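You operate a simulated robot arm through the tools that you are given. There is no shell and no other tool. Be economical: measure what you need, move in short steps, check, and stop when the job is done.

The job below is to be done with a simulated robot arm. You get a single attempt, and the scene is never put back.

TASK
Take the yellow cartridge from the pump bench and leave it on top of the red plug.

The check looks at the end state, three seconds after you hand in, the way a careful person would. Anything else that was tipped, shoved, dropped, spilled or broken makes it a failure.

THE ROBOT
A 7-joint arm with a two-finger parallel gripper, fixed in place. Base frame: the origin is at the foot of the arm, x ahead of it, y to its left, z up; the work surface is at about z = 0. Readings come in cm, degrees, newtons and seconds.
With the tool pointing down near the work surface it reaches from about 22 to 58 cm from the base axis. Its first joint turns from -66.0 to 66.0 degrees. Payload 2.5 kg.
Tool frame: the origin (TCP) lies between the finger pads and is the grasp point; the fingertips stand 2.3 cm ahead of it; z points along the fingers, y is the line along which they close. Largest opening 9.4 cm; finger width 3.8, thickness 1; the body of the gripper, 5.4 by 9.6 cm, starts 3.9 cm behind the TCP.
Orientation is that of the tool frame in the base frame, as [roll, pitch, yaw] about the fixed x, y, z axes, in that order (R = Rz(yaw) Ry(pitch) Rx(roll)). With the fingers straight down and closing along the base's y, the tool's x points along the base's -x, its y along +y and its z along -z.

THE INTERFACE
- The arm moves only by the tool apply_moves. Its argument "steps" is a list of rows, each a list of 3 entries, a list of its own where there are three numbers: the shift along the base's x, y, z in mm, then the turn, a rotation vector about the base's x, y, z in degrees, then the closure, from 0 (fully open) to 1 (shut). In form: [[[dx, dy, dz], [ax, ay, az], fingers], ...]. A call has 1 to 10 rows; each row is the pose to reach, as a shift and turn from the pose commanded when the call began. A row lasts 0.2 s, in which the tool goes at most 5 cm and 8.6 degrees; a call with a longer step from one row to the next is refused whole, and so is a gripper value outside its range. Where a pose cannot be reached the arm comes as near as it can. A force on the tool above 40 N (or 10 N above the force at the start of the call, whichever is more), or a blocked arm, ends the call early, and 0.2 s more pass. Each finger travels about 10.8 cm/s and halts on what it meets, pressing with about 43 N; the grip force reading is that of the motor and also rises with nothing between the fingers. The clock runs only during rows and for 0.2 s after the last one: add rows that repeat a pose to give the fingers time. The reply holds the time, the measured pose of the TCP, the force on the tool along the base axes, the opening and the grip force, in the units named above and with some noise, and new pictures: "pictures" is both (left out), scene, wrist or none.
- Cameras (640 x 400 px; columns grow to the right, rows downward): "scene" is fixed at [11.53, -41.2, 55.84]; the picture's right is [0.86, -0.50, 0.00], its down [-0.24, -0.41, -0.88] and it looks along [0.44, 0.76, -0.48] (base axes); focal length 347 px, centre (320, 200). "wrist" rides on the gripper at [-3.9, 0, -4.4] in the tool frame; the picture's right is [0.00, -1.00, 0.00], its down [0.97, 0.00, -0.24] and it looks along [0.24, 0.00, 0.97] (tool axes); focal length 218 px, centre (320, 200).
- point_at(camera, pixels): for up to 12 pixels [column, row] of the newest picture of that camera ("zoom" is the newest enlarged one), the place [x, y, z] in the base frame of the surface seen there, good to about 0.3 cm, but the place of the scene camera against the robot may be out by one fixed shift of up to 1.8 cm in any direction. It takes no simulated time.
- close_up(camera, box): a new picture of the part [left, top, right, bottom] of that camera's present view, enlarged. It takes no simulated time.
- sign_off(): hands the job in; it is judged then, once.

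Go step by step. Measure first, check grasps and placings, and put right what went wrong. The budget is 60 turns and 120 pictures, counting those below and the enlarged ones. Unless the task says otherwise, let go and move clear before handing in, and close with one line.

The tools are called as a command line: name --argument value ..., lists and objects as JSON in quotes. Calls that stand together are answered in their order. apply_moves: Moves the arm, as the interface text tells. Its arguments: {"type":"object","properties":{"steps":{"type":"array"},"pictures":{"type":"string","enum":["both","scene","wrist","none"]}},"required":["steps"]} The other tools are called the same way: point_at (camera, pixels) gives the place of the surface under pixels of a picture; close_up (camera, box) takes an enlarged picture of a part of a camera's view; sign_off () hands the job in.

At the start:

```text
clock: 0.0
tcp_pos: [37.56, 11.4, 28.83]
tool_rot: [-180.0, 0.0, 180.0]
contact_force: [0.5, -0.3, -1.1]
width: 9.41
finger_force: 0.0
```

scene: 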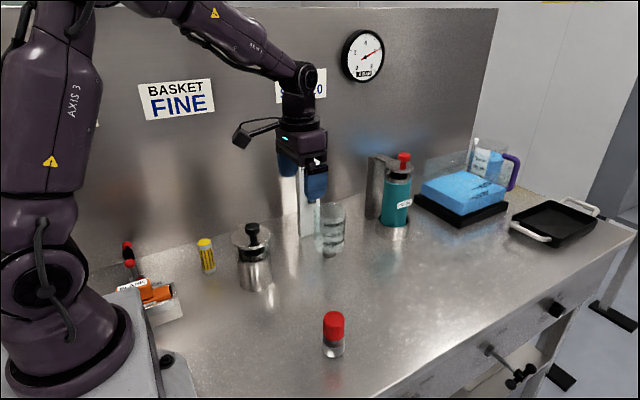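
wrist: 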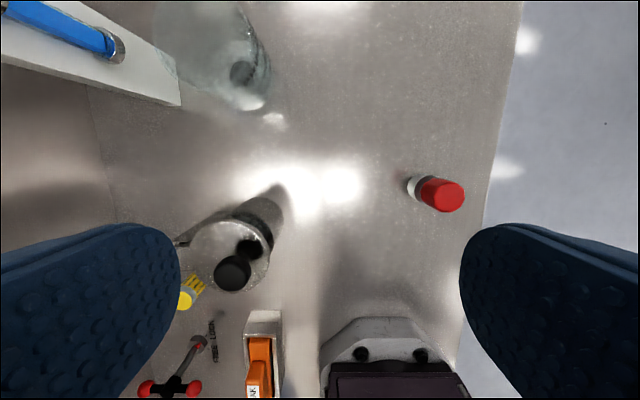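

The yellow cartridge looks to be at scene (206,255), and the red plug candidate at (334,330). Other red items sit at (404,160) and (128,255), so I'll enlarge before deciding.

close_up --camera "scene" --box '[100, 210, 300, 335]'

close_up --camera "scene" --box '[270, 290, 398, 370]'

close_up --camera "scene" --box '[280, 130, 540, 292]'

point_at --camera "scene" --pixels '[[204, 241], [207, 255], [210, 270], [335, 316], [335, 330], [333, 352], [252, 228], [255, 275], [404, 157], [127, 262], [155, 290], [320, 355]]'

point_at --camera "wrist" --pixels '[[186, 299], [198, 281], [445, 195], [415, 186], [233, 272], [260, 360], [145, 388], [198, 342], [268, 215], [190, 240], [340, 230]]'

```text
3.20 times, centred on (200, 272) of scene
```

zoom: 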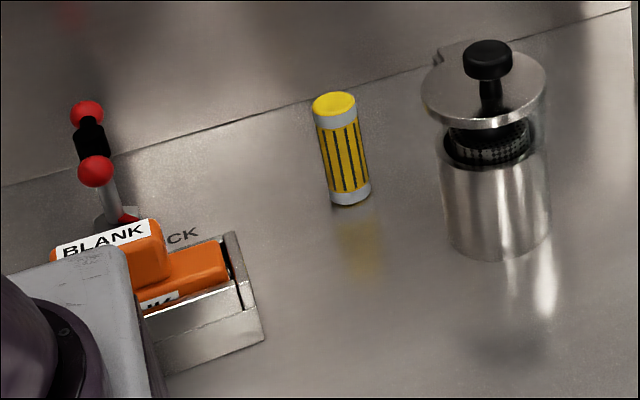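

```text
5.00 times, centred on (334, 330) of scene
```

zoom: 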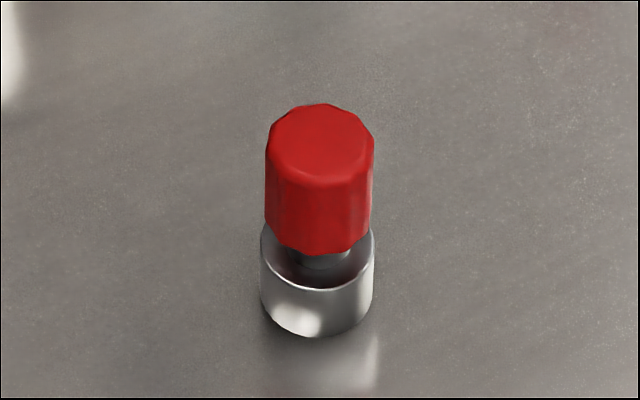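

```text
2.46 times, centred on (410, 211) of scene
```

zoom: 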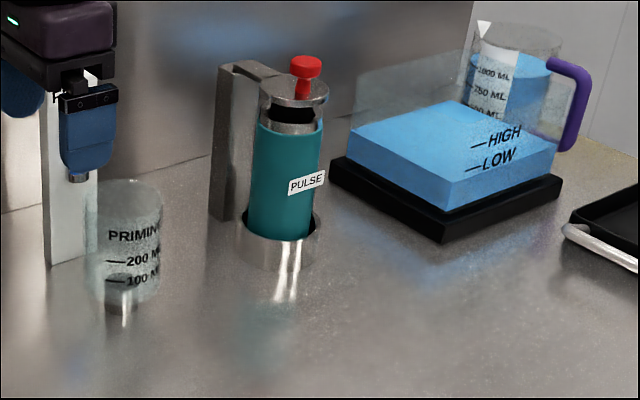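

```text
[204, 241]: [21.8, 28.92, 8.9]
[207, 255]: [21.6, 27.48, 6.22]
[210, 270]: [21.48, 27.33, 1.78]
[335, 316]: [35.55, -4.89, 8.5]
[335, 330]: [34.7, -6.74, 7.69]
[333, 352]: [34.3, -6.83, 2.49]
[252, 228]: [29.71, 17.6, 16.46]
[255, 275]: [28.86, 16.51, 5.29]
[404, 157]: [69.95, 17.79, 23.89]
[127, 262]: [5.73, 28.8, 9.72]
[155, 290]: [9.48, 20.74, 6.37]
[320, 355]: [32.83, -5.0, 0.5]
```

```text
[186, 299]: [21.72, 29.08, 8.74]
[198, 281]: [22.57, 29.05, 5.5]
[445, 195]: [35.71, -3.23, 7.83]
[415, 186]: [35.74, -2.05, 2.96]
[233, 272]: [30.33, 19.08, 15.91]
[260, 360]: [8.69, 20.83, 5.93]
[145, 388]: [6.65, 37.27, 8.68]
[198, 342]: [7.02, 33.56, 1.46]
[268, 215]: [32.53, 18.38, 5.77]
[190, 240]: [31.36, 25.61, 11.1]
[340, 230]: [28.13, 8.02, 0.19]
```

The only red plug within reach is the knob on a steel base at about (35.7, -3.2), top near z=8. The cartridge stands at about (21.8, 28.8) and is about 8.8 cm tall. I'll check the back wall and the cup handle before approaching.

point_at --camera "scene" --pixels '[[190, 247], [170, 230], [200, 225], [236, 230], [268, 235], [238, 226], [160, 253], [230, 215]]'

apply_moves --steps '[[[-35, 35, 0], [0, 0, 0], 0], [[-70, 70, 0], [0, 0, 0], 0], [[-105, 105, -10], [0, 0, 0], 0], [[-130, 140, -20], [0, 0, 0], 0], [[-140, 165, -30], [0, 0, 0], 0], [[-140, 165, -30], [0, 0, 0], 0]]'

```text
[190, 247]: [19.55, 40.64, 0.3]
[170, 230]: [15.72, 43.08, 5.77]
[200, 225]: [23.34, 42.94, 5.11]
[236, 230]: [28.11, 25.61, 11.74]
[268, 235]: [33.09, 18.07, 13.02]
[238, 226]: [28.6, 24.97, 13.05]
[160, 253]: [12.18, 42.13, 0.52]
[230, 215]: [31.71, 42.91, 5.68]
```

```text
refused: row 3 steps farther than a row can; nothing moved
```

The wall is at y≈43, so there is room behind the cartridge. The move was refused because one step was too long, so I'll resend it with smaller steps.

apply_moves --steps '[[[-30, 35, 0], [0, 0, 0], 0], [[-60, 70, 0], [0, 0, 0], 0], [[-90, 105, -10], [0, 0, 0], 0], [[-120, 140, -20], [0, 0, 0], 0], [[-145, 165, -30], [0, 0, 0], 0], [[-158, 175, -40], [0, 0, 0], 0], [[-158, 175, -40], [0, 0, 0], 0]]'

```text
clock: 1.6
tcp_pos: [21.72, 28.68, 24.79]
tool_rot: [180.0, 0.0, -179.9]
contact_force: [0.0, -0.7, -0.1]
width: 9.39
finger_force: 0.0
```

scene: 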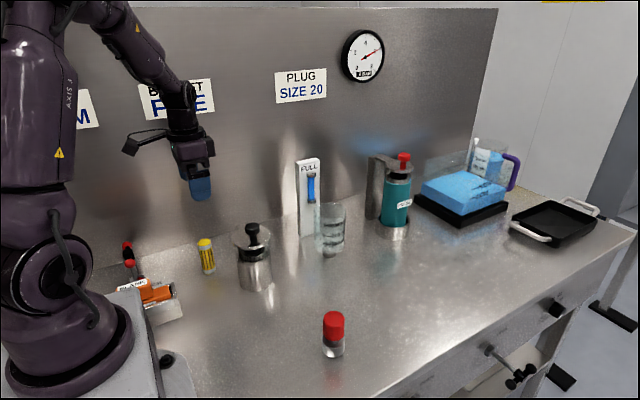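
wrist: 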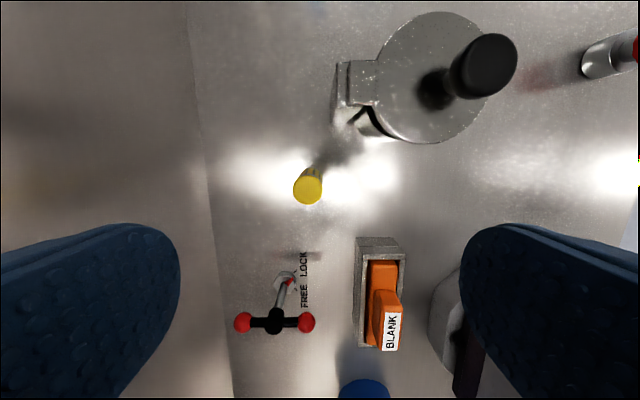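

The cartridge top is visible at wrist (307,187). The cup handle is at (355,85), pointing toward +y. I'll get precise positions.

point_at --camera "wrist" --pixels '[[307, 187], [295, 187], [319, 187], [307, 176], [307, 199], [317, 172], [340, 85], [352, 125], [300, 323], [375, 250], [398, 270], [275, 320]]'

close_up --camera "wrist" --box '[260, 150, 356, 210]'

```text
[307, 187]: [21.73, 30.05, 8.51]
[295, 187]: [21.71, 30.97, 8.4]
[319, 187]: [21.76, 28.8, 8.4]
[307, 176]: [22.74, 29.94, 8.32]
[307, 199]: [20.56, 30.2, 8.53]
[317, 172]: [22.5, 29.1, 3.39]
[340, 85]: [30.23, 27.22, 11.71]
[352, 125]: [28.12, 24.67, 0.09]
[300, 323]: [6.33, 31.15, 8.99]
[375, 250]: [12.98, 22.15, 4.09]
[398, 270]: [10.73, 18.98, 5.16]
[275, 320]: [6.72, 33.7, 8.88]
```

```text
6.67 times, centred on (308, 180) of wrist
```

zoom: 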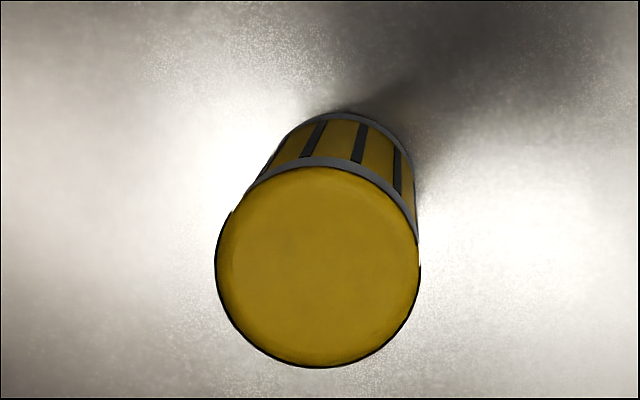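

The cartridge axis projects to (21.5, 29.9), with the top at 8.5 and a diameter of about 2.7 cm. Before descending, I'll check the black appendage on the wrist at scene (128,140).

point_at --camera "scene" --pixels '[[130, 143], [124, 137], [145, 134], [200, 196], [194, 160], [205, 185]]'

close_up --camera "scene" --box '[90, 90, 282, 210]'

```text
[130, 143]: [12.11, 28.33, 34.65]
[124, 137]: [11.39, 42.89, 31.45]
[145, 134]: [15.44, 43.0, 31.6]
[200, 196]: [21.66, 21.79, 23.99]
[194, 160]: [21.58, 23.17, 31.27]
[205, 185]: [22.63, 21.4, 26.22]
```

```text
3.33 times, centred on (186, 150) of scene
```

zoom: 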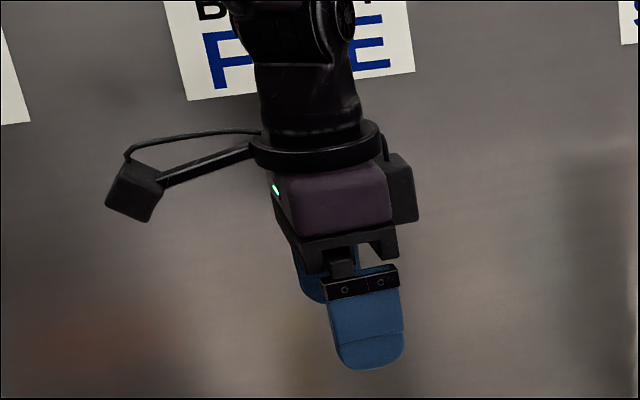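

The appendage sits about 10 cm above the TCP, so it clears everything. I'll line up over the cartridge and descend partway.

apply_moves --steps '[[[-2.5, 11, 0], [0, 0, 0], 0], [[-2.5, 11, -40], [0, 0, 0], 0], [[-2.5, 11, -80], [0, 0, 0], 0], [[-2.5, 11, -110], [0, 0, 0], 0], [[-2.5, 11, -110], [0, 0, 0], 0], [[-2.5, 11, -110], [0, 0, 0], 0]]'

```text
clock: 3.0
tcp_pos: [21.69, 30.14, 13.77]
tool_rot: [179.9, 0.0, 179.9]
contact_force: [-0.9, 0.8, -0.1]
width: 9.38
finger_force: 0.1
```

scene: 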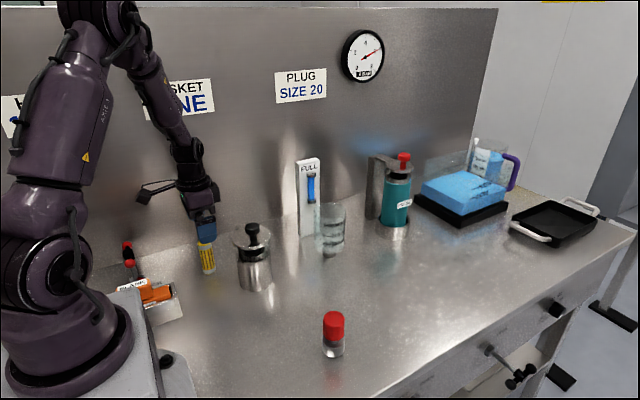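
wrist: 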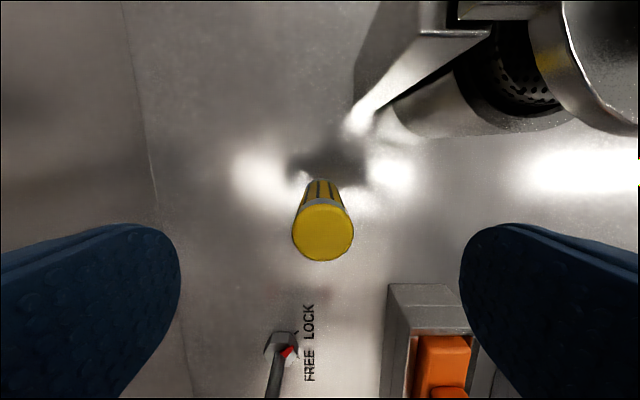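

The cartridge is centred between the pads (top at (323,231), which gives (21.7, 30.0)). I'll descend to z≈6 with the fingers open.

apply_moves --steps '[[[-2.5, 10, -140], [0, 0, 0], 0], [[-2.5, 10, -165], [0, 0, 0], 0], [[-2.5, 10, -187], [0, 0, 0], 0], [[-2.5, 10, -187], [0, 0, 0], 0], [[-2.5, 10, -187], [0, 0, 0], 0]]'

```text
refused: row 1 steps farther than a row can; nothing moved
```

Offsets are measured from the current commanded pose, so I'll resend with that in mind.

apply_moves --steps '[[[0, -1, -30], [0, 0, 0], 0], [[0, -1, -55], [0, 0, 0], 0], [[0, -1, -77], [0, 0, 0], 0], [[0, -1, -77], [0, 0, 0], 0], [[0, -1, -77], [0, 0, 0], 0]]'

```text
clock: 4.2
tcp_pos: [21.52, 29.91, 6.09]
tool_rot: [-180.0, 0.0, -180.0]
contact_force: [0.5, -0.5, 0.2]
width: 9.37
finger_force: 0.0
```

scene: 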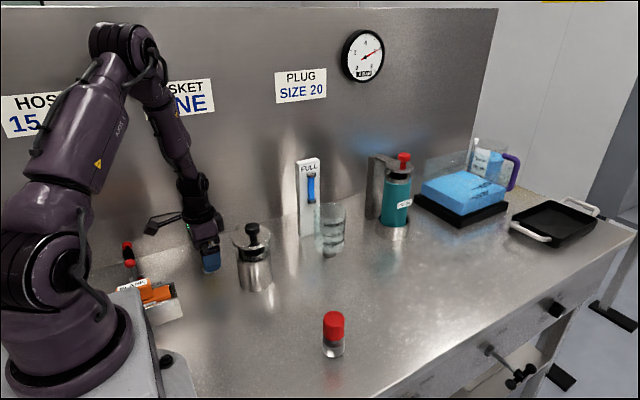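
wrist: 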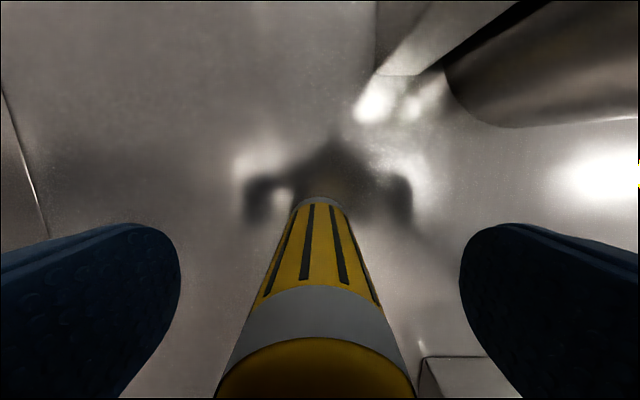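

The cartridge is between the pads with no contact yet. I'll close the fingers gradually.

apply_moves --steps '[[[0, 0, 0], [0, 0, 0], 0.4], [[0, 0, 0], [0, 0, 0], 0.6], [[0, 0, 0], [0, 0, 0], 0.7], [[0, 0, 0], [0, 0, 0], 0.8], [[0, 0, 0], [0, 0, 0], 0.8], [[0, 0, 0], [0, 0, 0], 0.8]]'

```text
clock: 5.6
tcp_pos: [21.5, 29.83, 6.27]
tool_rot: [180.0, 0.0, -180.0]
contact_force: [-0.1, -0.8, -0.2]
width: 2.88
finger_force: 43.1
```

scene: 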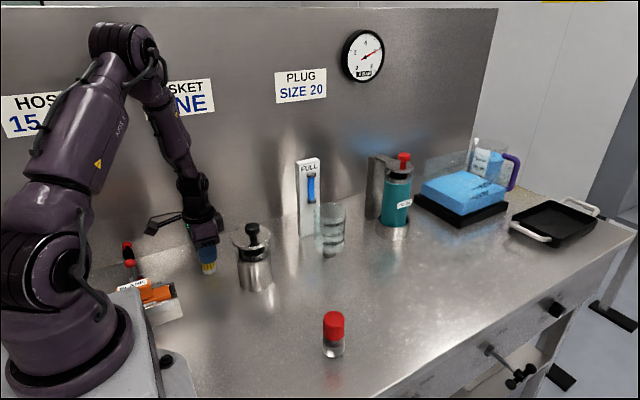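
wrist: 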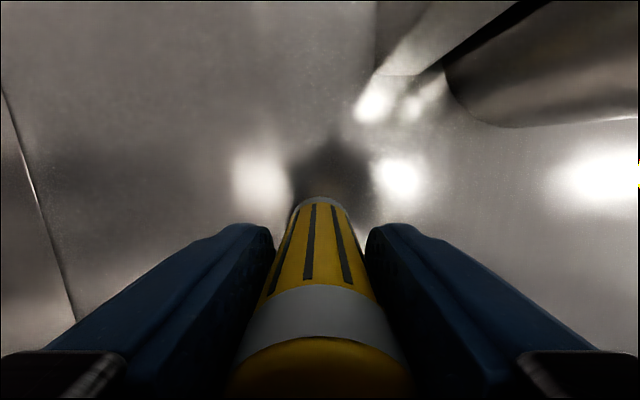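

The grip is firm at width 2.88, force 43 N. I'll lift straight up and check the hold.

apply_moves --steps '[[[0, 0, 20], [0, 0, 0], 0.8], [[0, 0, 60], [0, 0, 0], 0.8], [[0, 0, 100], [0, 0, 0], 0.8], [[0, 0, 140], [0, 0, 0], 0.8], [[0, 0, 180], [0, 0, 0], 0.8], [[0, 0, 210], [0, 0, 0], 0.8], [[0, 0, 210], [0, 0, 0], 0.8]]'

```text
clock: 7.2
tcp_pos: [21.74, 29.85, 27.37]
tool_rot: [-179.9, 0.0, -180.0]
contact_force: [0.1, -0.1, -0.3]
width: 2.84
finger_force: 42.7
```

scene: 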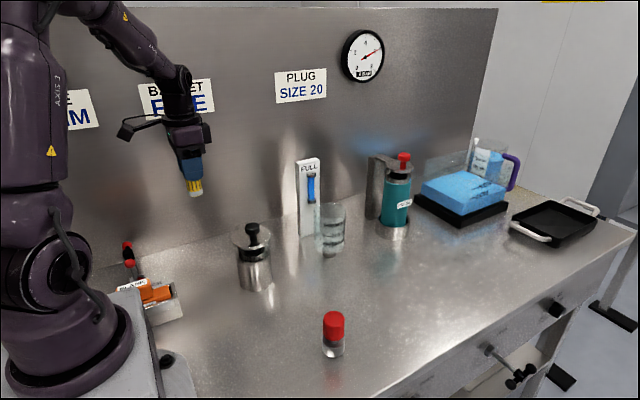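
wrist: 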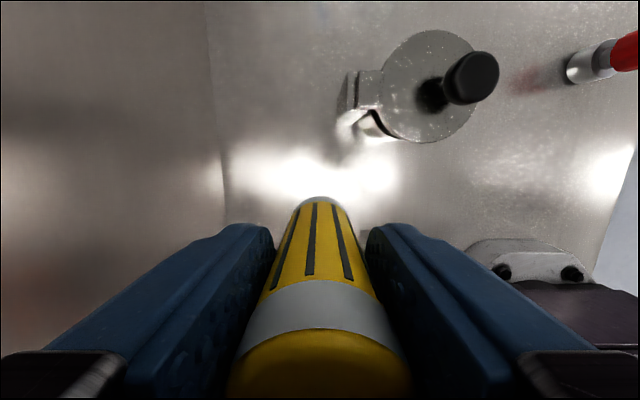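

The cartridge is securely held. I'll carry it at height toward the plug, stopping short in x so the wrist camera can see the plug.

apply_moves --steps '[[[10, -40, 0], [0, 0, 0], 0.8], [[26, -83, 0], [0, 0, 0], 0.8], [[42, -126, 0], [0, 0, 0], 0.8], [[58, -169, 0], [0, 0, 0], 0.8], [[74, -212, 0], [0, 0, 0], 0.8], [[90, -255, 0], [0, 0, 0], 0.8], [[102, -295, -10], [0, 0, 0], 0.8], [[112, -328, -20], [0, 0, 0], 0.8], [[112, -328, -20], [0, 0, 0], 0.8], [[112, -328, -20], [0, 0, 0], 0.8]]'

```text
clock: 9.4
tcp_pos: [32.92, -2.94, 25.33]
tool_rot: [-180.0, -0.1, -179.9]
contact_force: [-0.9, -0.4, -0.5]
width: 2.86
finger_force: 42.8
```

scene: 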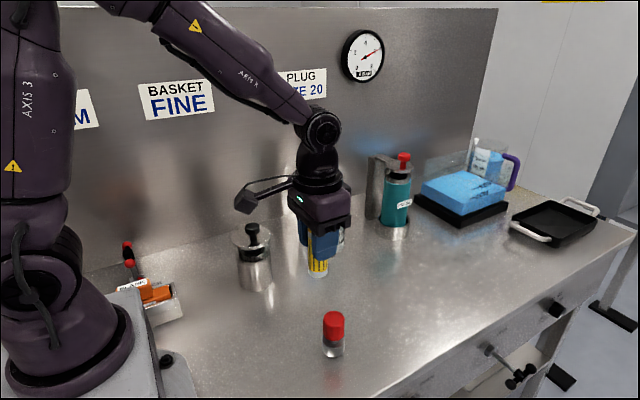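
wrist: 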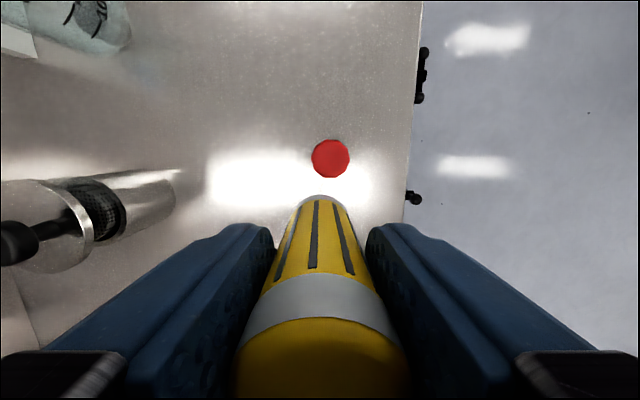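

The plug's flat red top is seen squarely at wrist (330,158), about 3.9 cm across. I'll measure it together with the cartridge's top and lower edge.

point_at --camera "wrist" --pixels '[[330, 158], [314, 158], [347, 158], [330, 143], [330, 174], [321, 196], [315, 230], [320, 330], [320, 375], [280, 345], [360, 345]]'

close_up --camera "wrist" --box '[272, 120, 368, 180]'

close_up --camera "scene" --box '[240, 180, 400, 280]'

```text
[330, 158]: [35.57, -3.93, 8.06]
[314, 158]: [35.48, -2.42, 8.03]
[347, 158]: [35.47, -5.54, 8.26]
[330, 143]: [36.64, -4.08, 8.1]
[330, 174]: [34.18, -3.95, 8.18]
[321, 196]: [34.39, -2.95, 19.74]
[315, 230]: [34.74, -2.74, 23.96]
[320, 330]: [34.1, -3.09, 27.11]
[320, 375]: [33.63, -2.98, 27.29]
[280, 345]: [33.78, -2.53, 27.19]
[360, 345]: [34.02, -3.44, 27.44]
```

```text
6.67 times, centred on (320, 150) of wrist
```

zoom: 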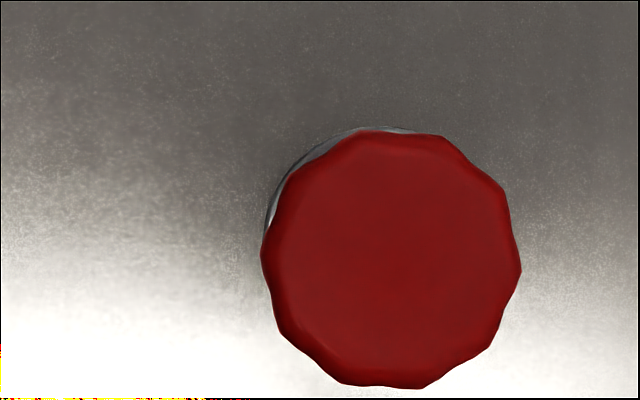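

```text
4.00 times, centred on (320, 230) of scene
```

zoom: 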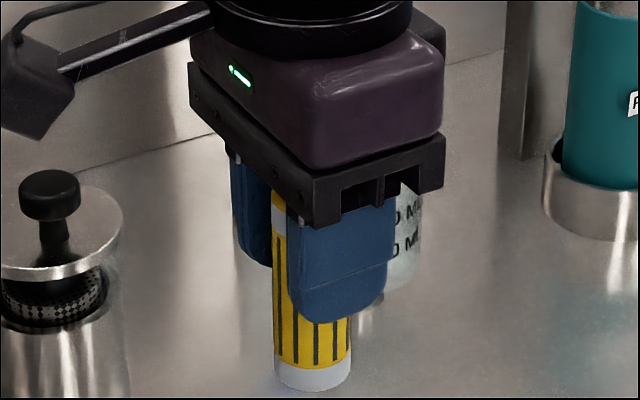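

Plug centre relative to the TCP is about +26 mm in x and −10 mm in y, with its top about 109 mm below the cartridge's bottom. I'll align and go down 95 mm, then check.

apply_moves --steps '[[[13, -5, 0], [0, 0, 0], 0.8], [[26, -10, 0], [0, 0, 0], 0.8], [[26, -10, -30], [0, 0, 0], 0.8], [[26, -10, -60], [0, 0, 0], 0.8], [[26, -10, -80], [0, 0, 0], 0.8], [[26, -10, -95], [0, 0, 0], 0.8], [[26, -10, -95], [0, 0, 0], 0.8], [[26, -10, -95], [0, 0, 0], 0.8]]'

close_up --camera "scene" --box '[254, 255, 414, 355]'

close_up --camera "wrist" --box '[240, 140, 400, 240]'

```text
clock: 11.2
tcp_pos: [35.4, -3.84, 15.83]
tool_rot: [180.0, 0.0, -179.9]
contact_force: [0.1, 0.0, -0.2]
width: 2.84
finger_force: 42.7
```

scene: 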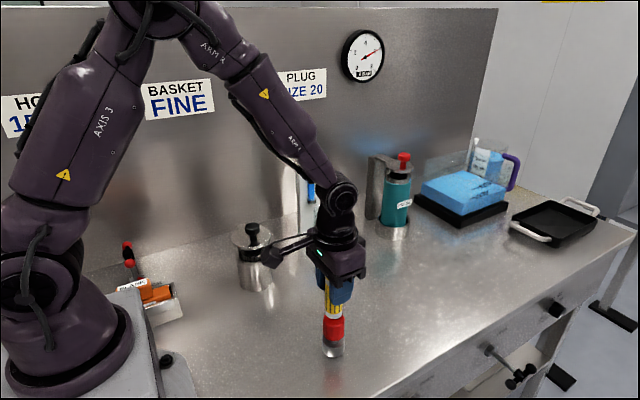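
wrist: 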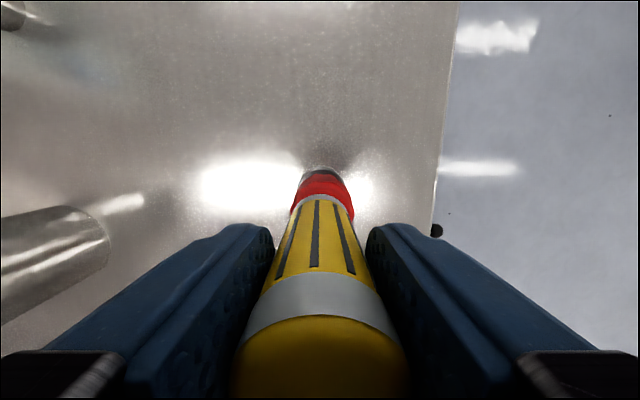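

```text
4.00 times, centred on (334, 305) of scene
```

zoom: 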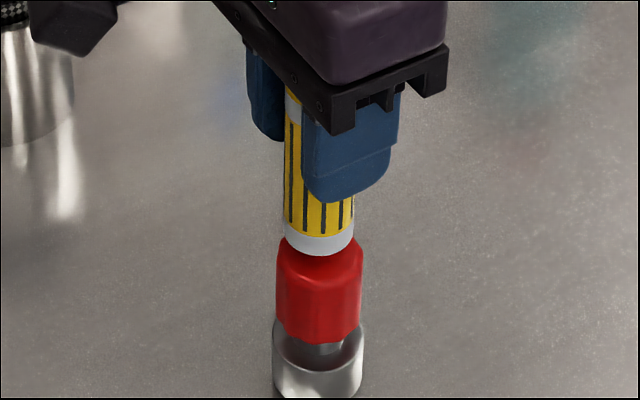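

```text
4.00 times, centred on (320, 190) of wrist
```

zoom: 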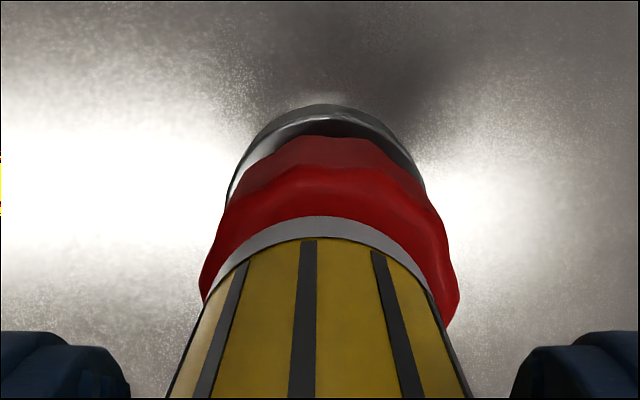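

Side and wrist views agree: the cartridge sits just above the plug and about 1.5 mm toward +y. I'll trim that and lower to just short of contact.

apply_moves --steps '[[[-0.5, -1.5, -3], [0, 0, 0], 0.8], [[-0.5, -1.5, -7], [0, 0, 0], 0.8], [[-0.5, -1.5, -10], [0, 0, 0], 0.8], [[-0.5, -1.5, -10], [0, 0, 0], 0.8], [[-0.5, -1.5, -10], [0, 0, 0], 0.8]]' --pictures "none"

close_up --camera "scene" --box '[294, 285, 374, 335]'

close_up --camera "wrist" --box '[240, 140, 400, 240]'

```text
clock: 12.4
tcp_pos: [35.33, -3.9, 14.69]
tool_rot: [180.0, 0.0, -180.0]
contact_force: [1.1, 0.7, -0.4]
width: 2.85
finger_force: 43.1
```

```text
8.00 times, centred on (334, 310) of scene
```

zoom: 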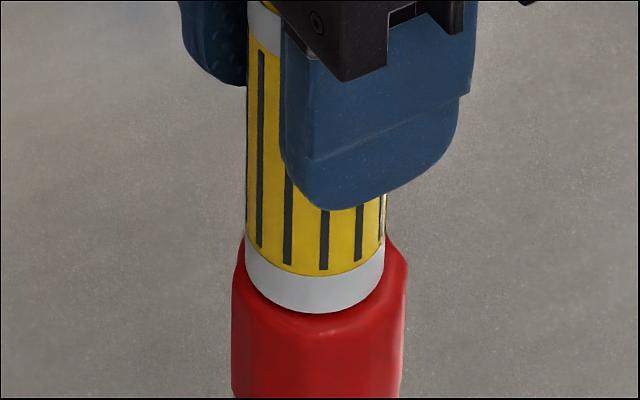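

```text
4.00 times, centred on (320, 190) of wrist
```

zoom: 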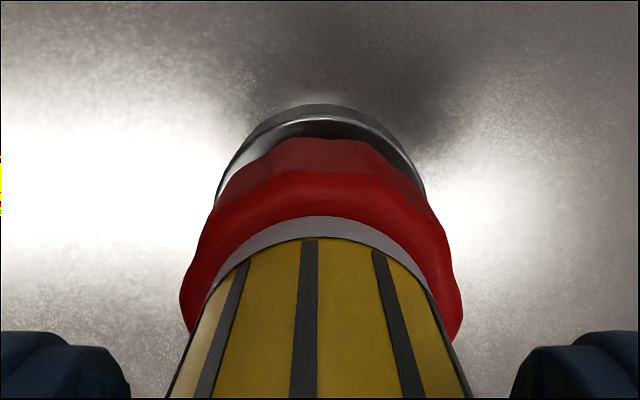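

Now well centred (wrist zoom: red spans 180–462, cartridge centre about 320), with no contact force yet. I'll lower in small steps and watch the force.

apply_moves --steps '[[[0, 0, -1], [0, 0, 0], 0.8], [[0, 0, -2], [0, 0, 0], 0.8], [[0, 0, -2], [0, 0, 0], 0.8]]' --pictures "none"

```text
clock: 13.2
tcp_pos: [35.4, -3.93, 14.64]
tool_rot: [-180.0, 0.2, 179.9]
contact_force: [-6.1, -0.7, 31.4]
width: 2.87
finger_force: 42.8
```

Contact: 31 N upward. I'll back off about 1 mm so it rests lightly before release.

apply_moves --steps '[[[0, 0, 1], [0, 0, 0], 0.8], [[0, 0, 1], [0, 0, 0], 0.8]]' --pictures "none"

close_up --camera "scene" --box '[270, 285, 398, 365]'

```text
clock: 13.8
tcp_pos: [35.4, -4.04, 14.66]
tool_rot: [-180.0, 0.2, -180.0]
contact_force: [1.9, 0.7, 23.2]
width: 2.85
finger_force: 43.4
```

```text
5.00 times, centred on (334, 325) of scene
```

zoom: 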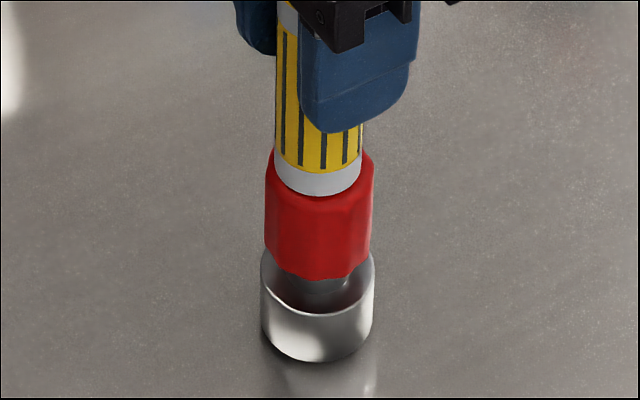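

Still 23 N down-load; I'll ease up another 1.5 mm.

apply_moves --steps '[[[0, 0, 1], [0, 0, 0], 0.8], [[0, 0, 1.3], [0, 0, 0], 0.8], [[0, 0, 1.3], [0, 0, 0], 0.8]]' --pictures "none"

```text
clock: 14.6
tcp_pos: [35.18, -3.96, 14.71]
tool_rot: [-180.0, -0.2, 180.0]
contact_force: [0.5, -0.8, -1.2]
width: 2.85
finger_force: 42.9
```

The force is now zero, so it's just at or above contact. I'll lower 0.6 mm for light contact.

apply_moves --steps '[[[0, 0, -0.6], [0, 0, 0], 0.8], [[0, 0, -0.6], [0, 0, 0], 0.8]]' --pictures "none"

```text
clock: 15.2
tcp_pos: [35.41, -3.99, 14.65]
tool_rot: [179.9, 0.0, 180.0]
contact_force: [0.2, 0.1, -0.1]
width: 2.84
finger_force: 42.9
```

apply_moves --steps '[[[0, 0, -0.4], [0, 0, 0], 0.8], [[0, 0, -0.4], [0, 0, 0], 0.8]]' --pictures "none"

```text
clock: 15.8
tcp_pos: [35.38, -3.9, 14.69]
tool_rot: [179.9, 0.0, -180.0]
contact_force: [-2.0, 0.8, 13.5]
width: 2.86
finger_force: 43.2
```

Contact is light (13 N). I'll open slowly and symmetrically.

apply_moves --steps '[[[0, 0, 0], [0, 0, 0], 0.69], [[0, 0, 0], [0, 0, 0], 0.66], [[0, 0, 0], [0, 0, 0], 0.62], [[0, 0, 0], [0, 0, 0], 0.55], [[0, 0, 0], [0, 0, 0], 0.4], [[0, 0, 0], [0, 0, 0], 0.2], [[0, 0, 0], [0, 0, 0], 0], [[0, 0, 0], [0, 0, 0], 0]]'

close_up --camera "scene" --box '[270, 285, 398, 365]'

```text
clock: 17.6
tcp_pos: [35.35, -3.94, 14.73]
tool_rot: [180.0, 0.0, 180.0]
contact_force: [0.3, -0.2, 1.1]
width: 9.39
finger_force: 0.1
```

scene: 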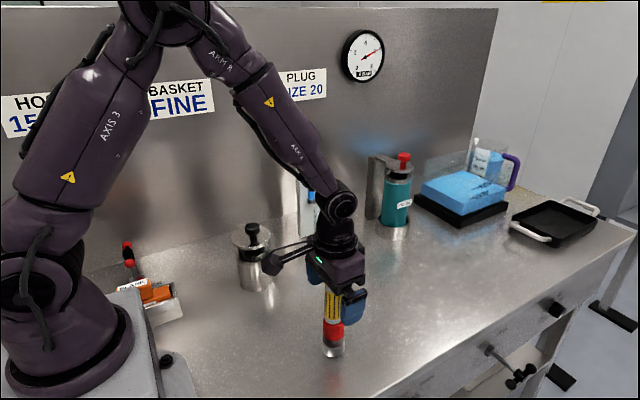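
wrist: 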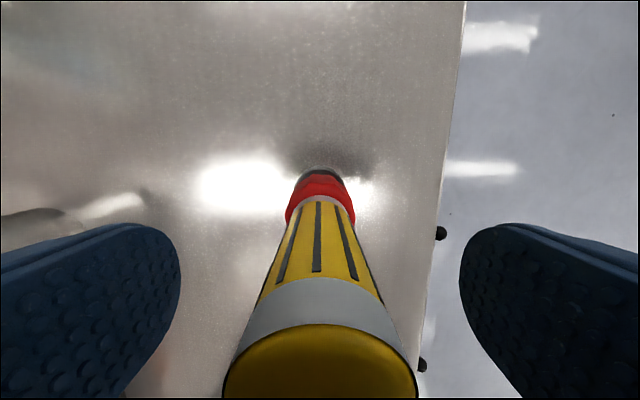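

```text
5.00 times, centred on (334, 325) of scene
```

zoom: 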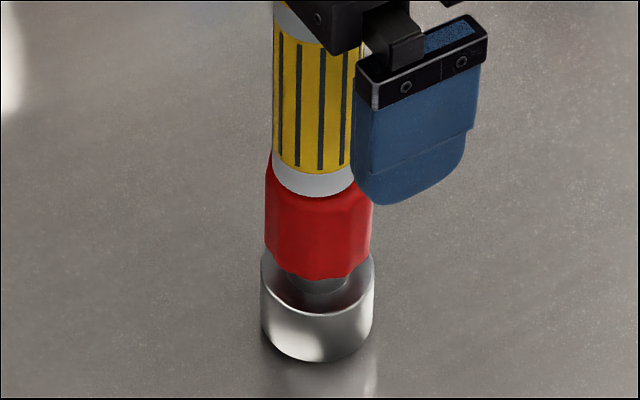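

The cartridge stands on the plug, free of both pads. I'll rise straight up to move clear.

apply_moves --steps '[[[0, 0, 15], [0, 0, 0], 0], [[0, 0, 45], [0, 0, 0], 0], [[0, 0, 80], [0, 0, 0], 0], [[0, 0, 115], [0, 0, 0], 0], [[-15, 15, 135], [0, 0, 0], 0], [[-30, 45, 140], [0, 0, 0], 0], [[-40, 80, 140], [0, 0, 0], 0], [[-40, 80, 140], [0, 0, 0], 0]]'

close_up --camera "scene" --box '[254, 270, 398, 360]'

```text
clock: 19.4
tcp_pos: [31.28, 4.06, 28.7]
tool_rot: [180.0, 0.1, 180.0]
contact_force: [0.7, 0.3, -0.4]
width: 9.41
finger_force: 0.1
```

scene: 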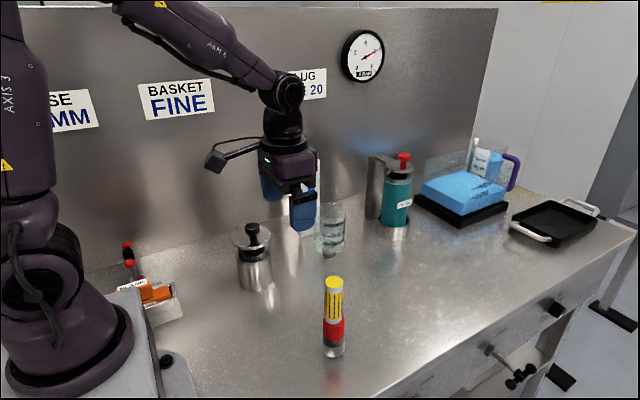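
wrist: 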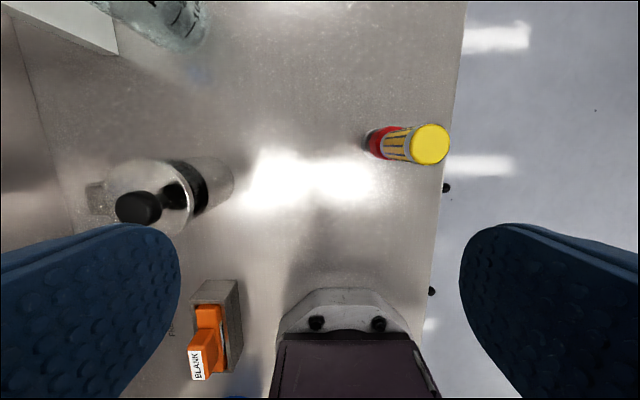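

```text
4.44 times, centred on (326, 315) of scene
```

zoom: 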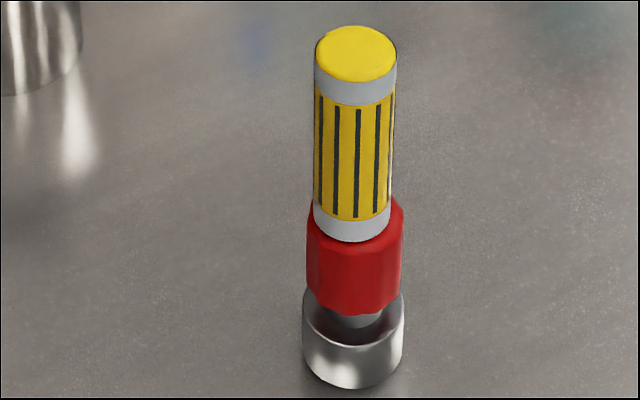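

The cartridge stands upright and centred on the red plug at scene (334,310). Nothing else has moved and the arm is clear, so I'm handing in.

sign_off

```text
The job is handed in.
```

The yellow cartridge is standing upright on top of the red plug; the gripper let go and moved clear, and nothing else on the bench looked disturbed in the last pictures.
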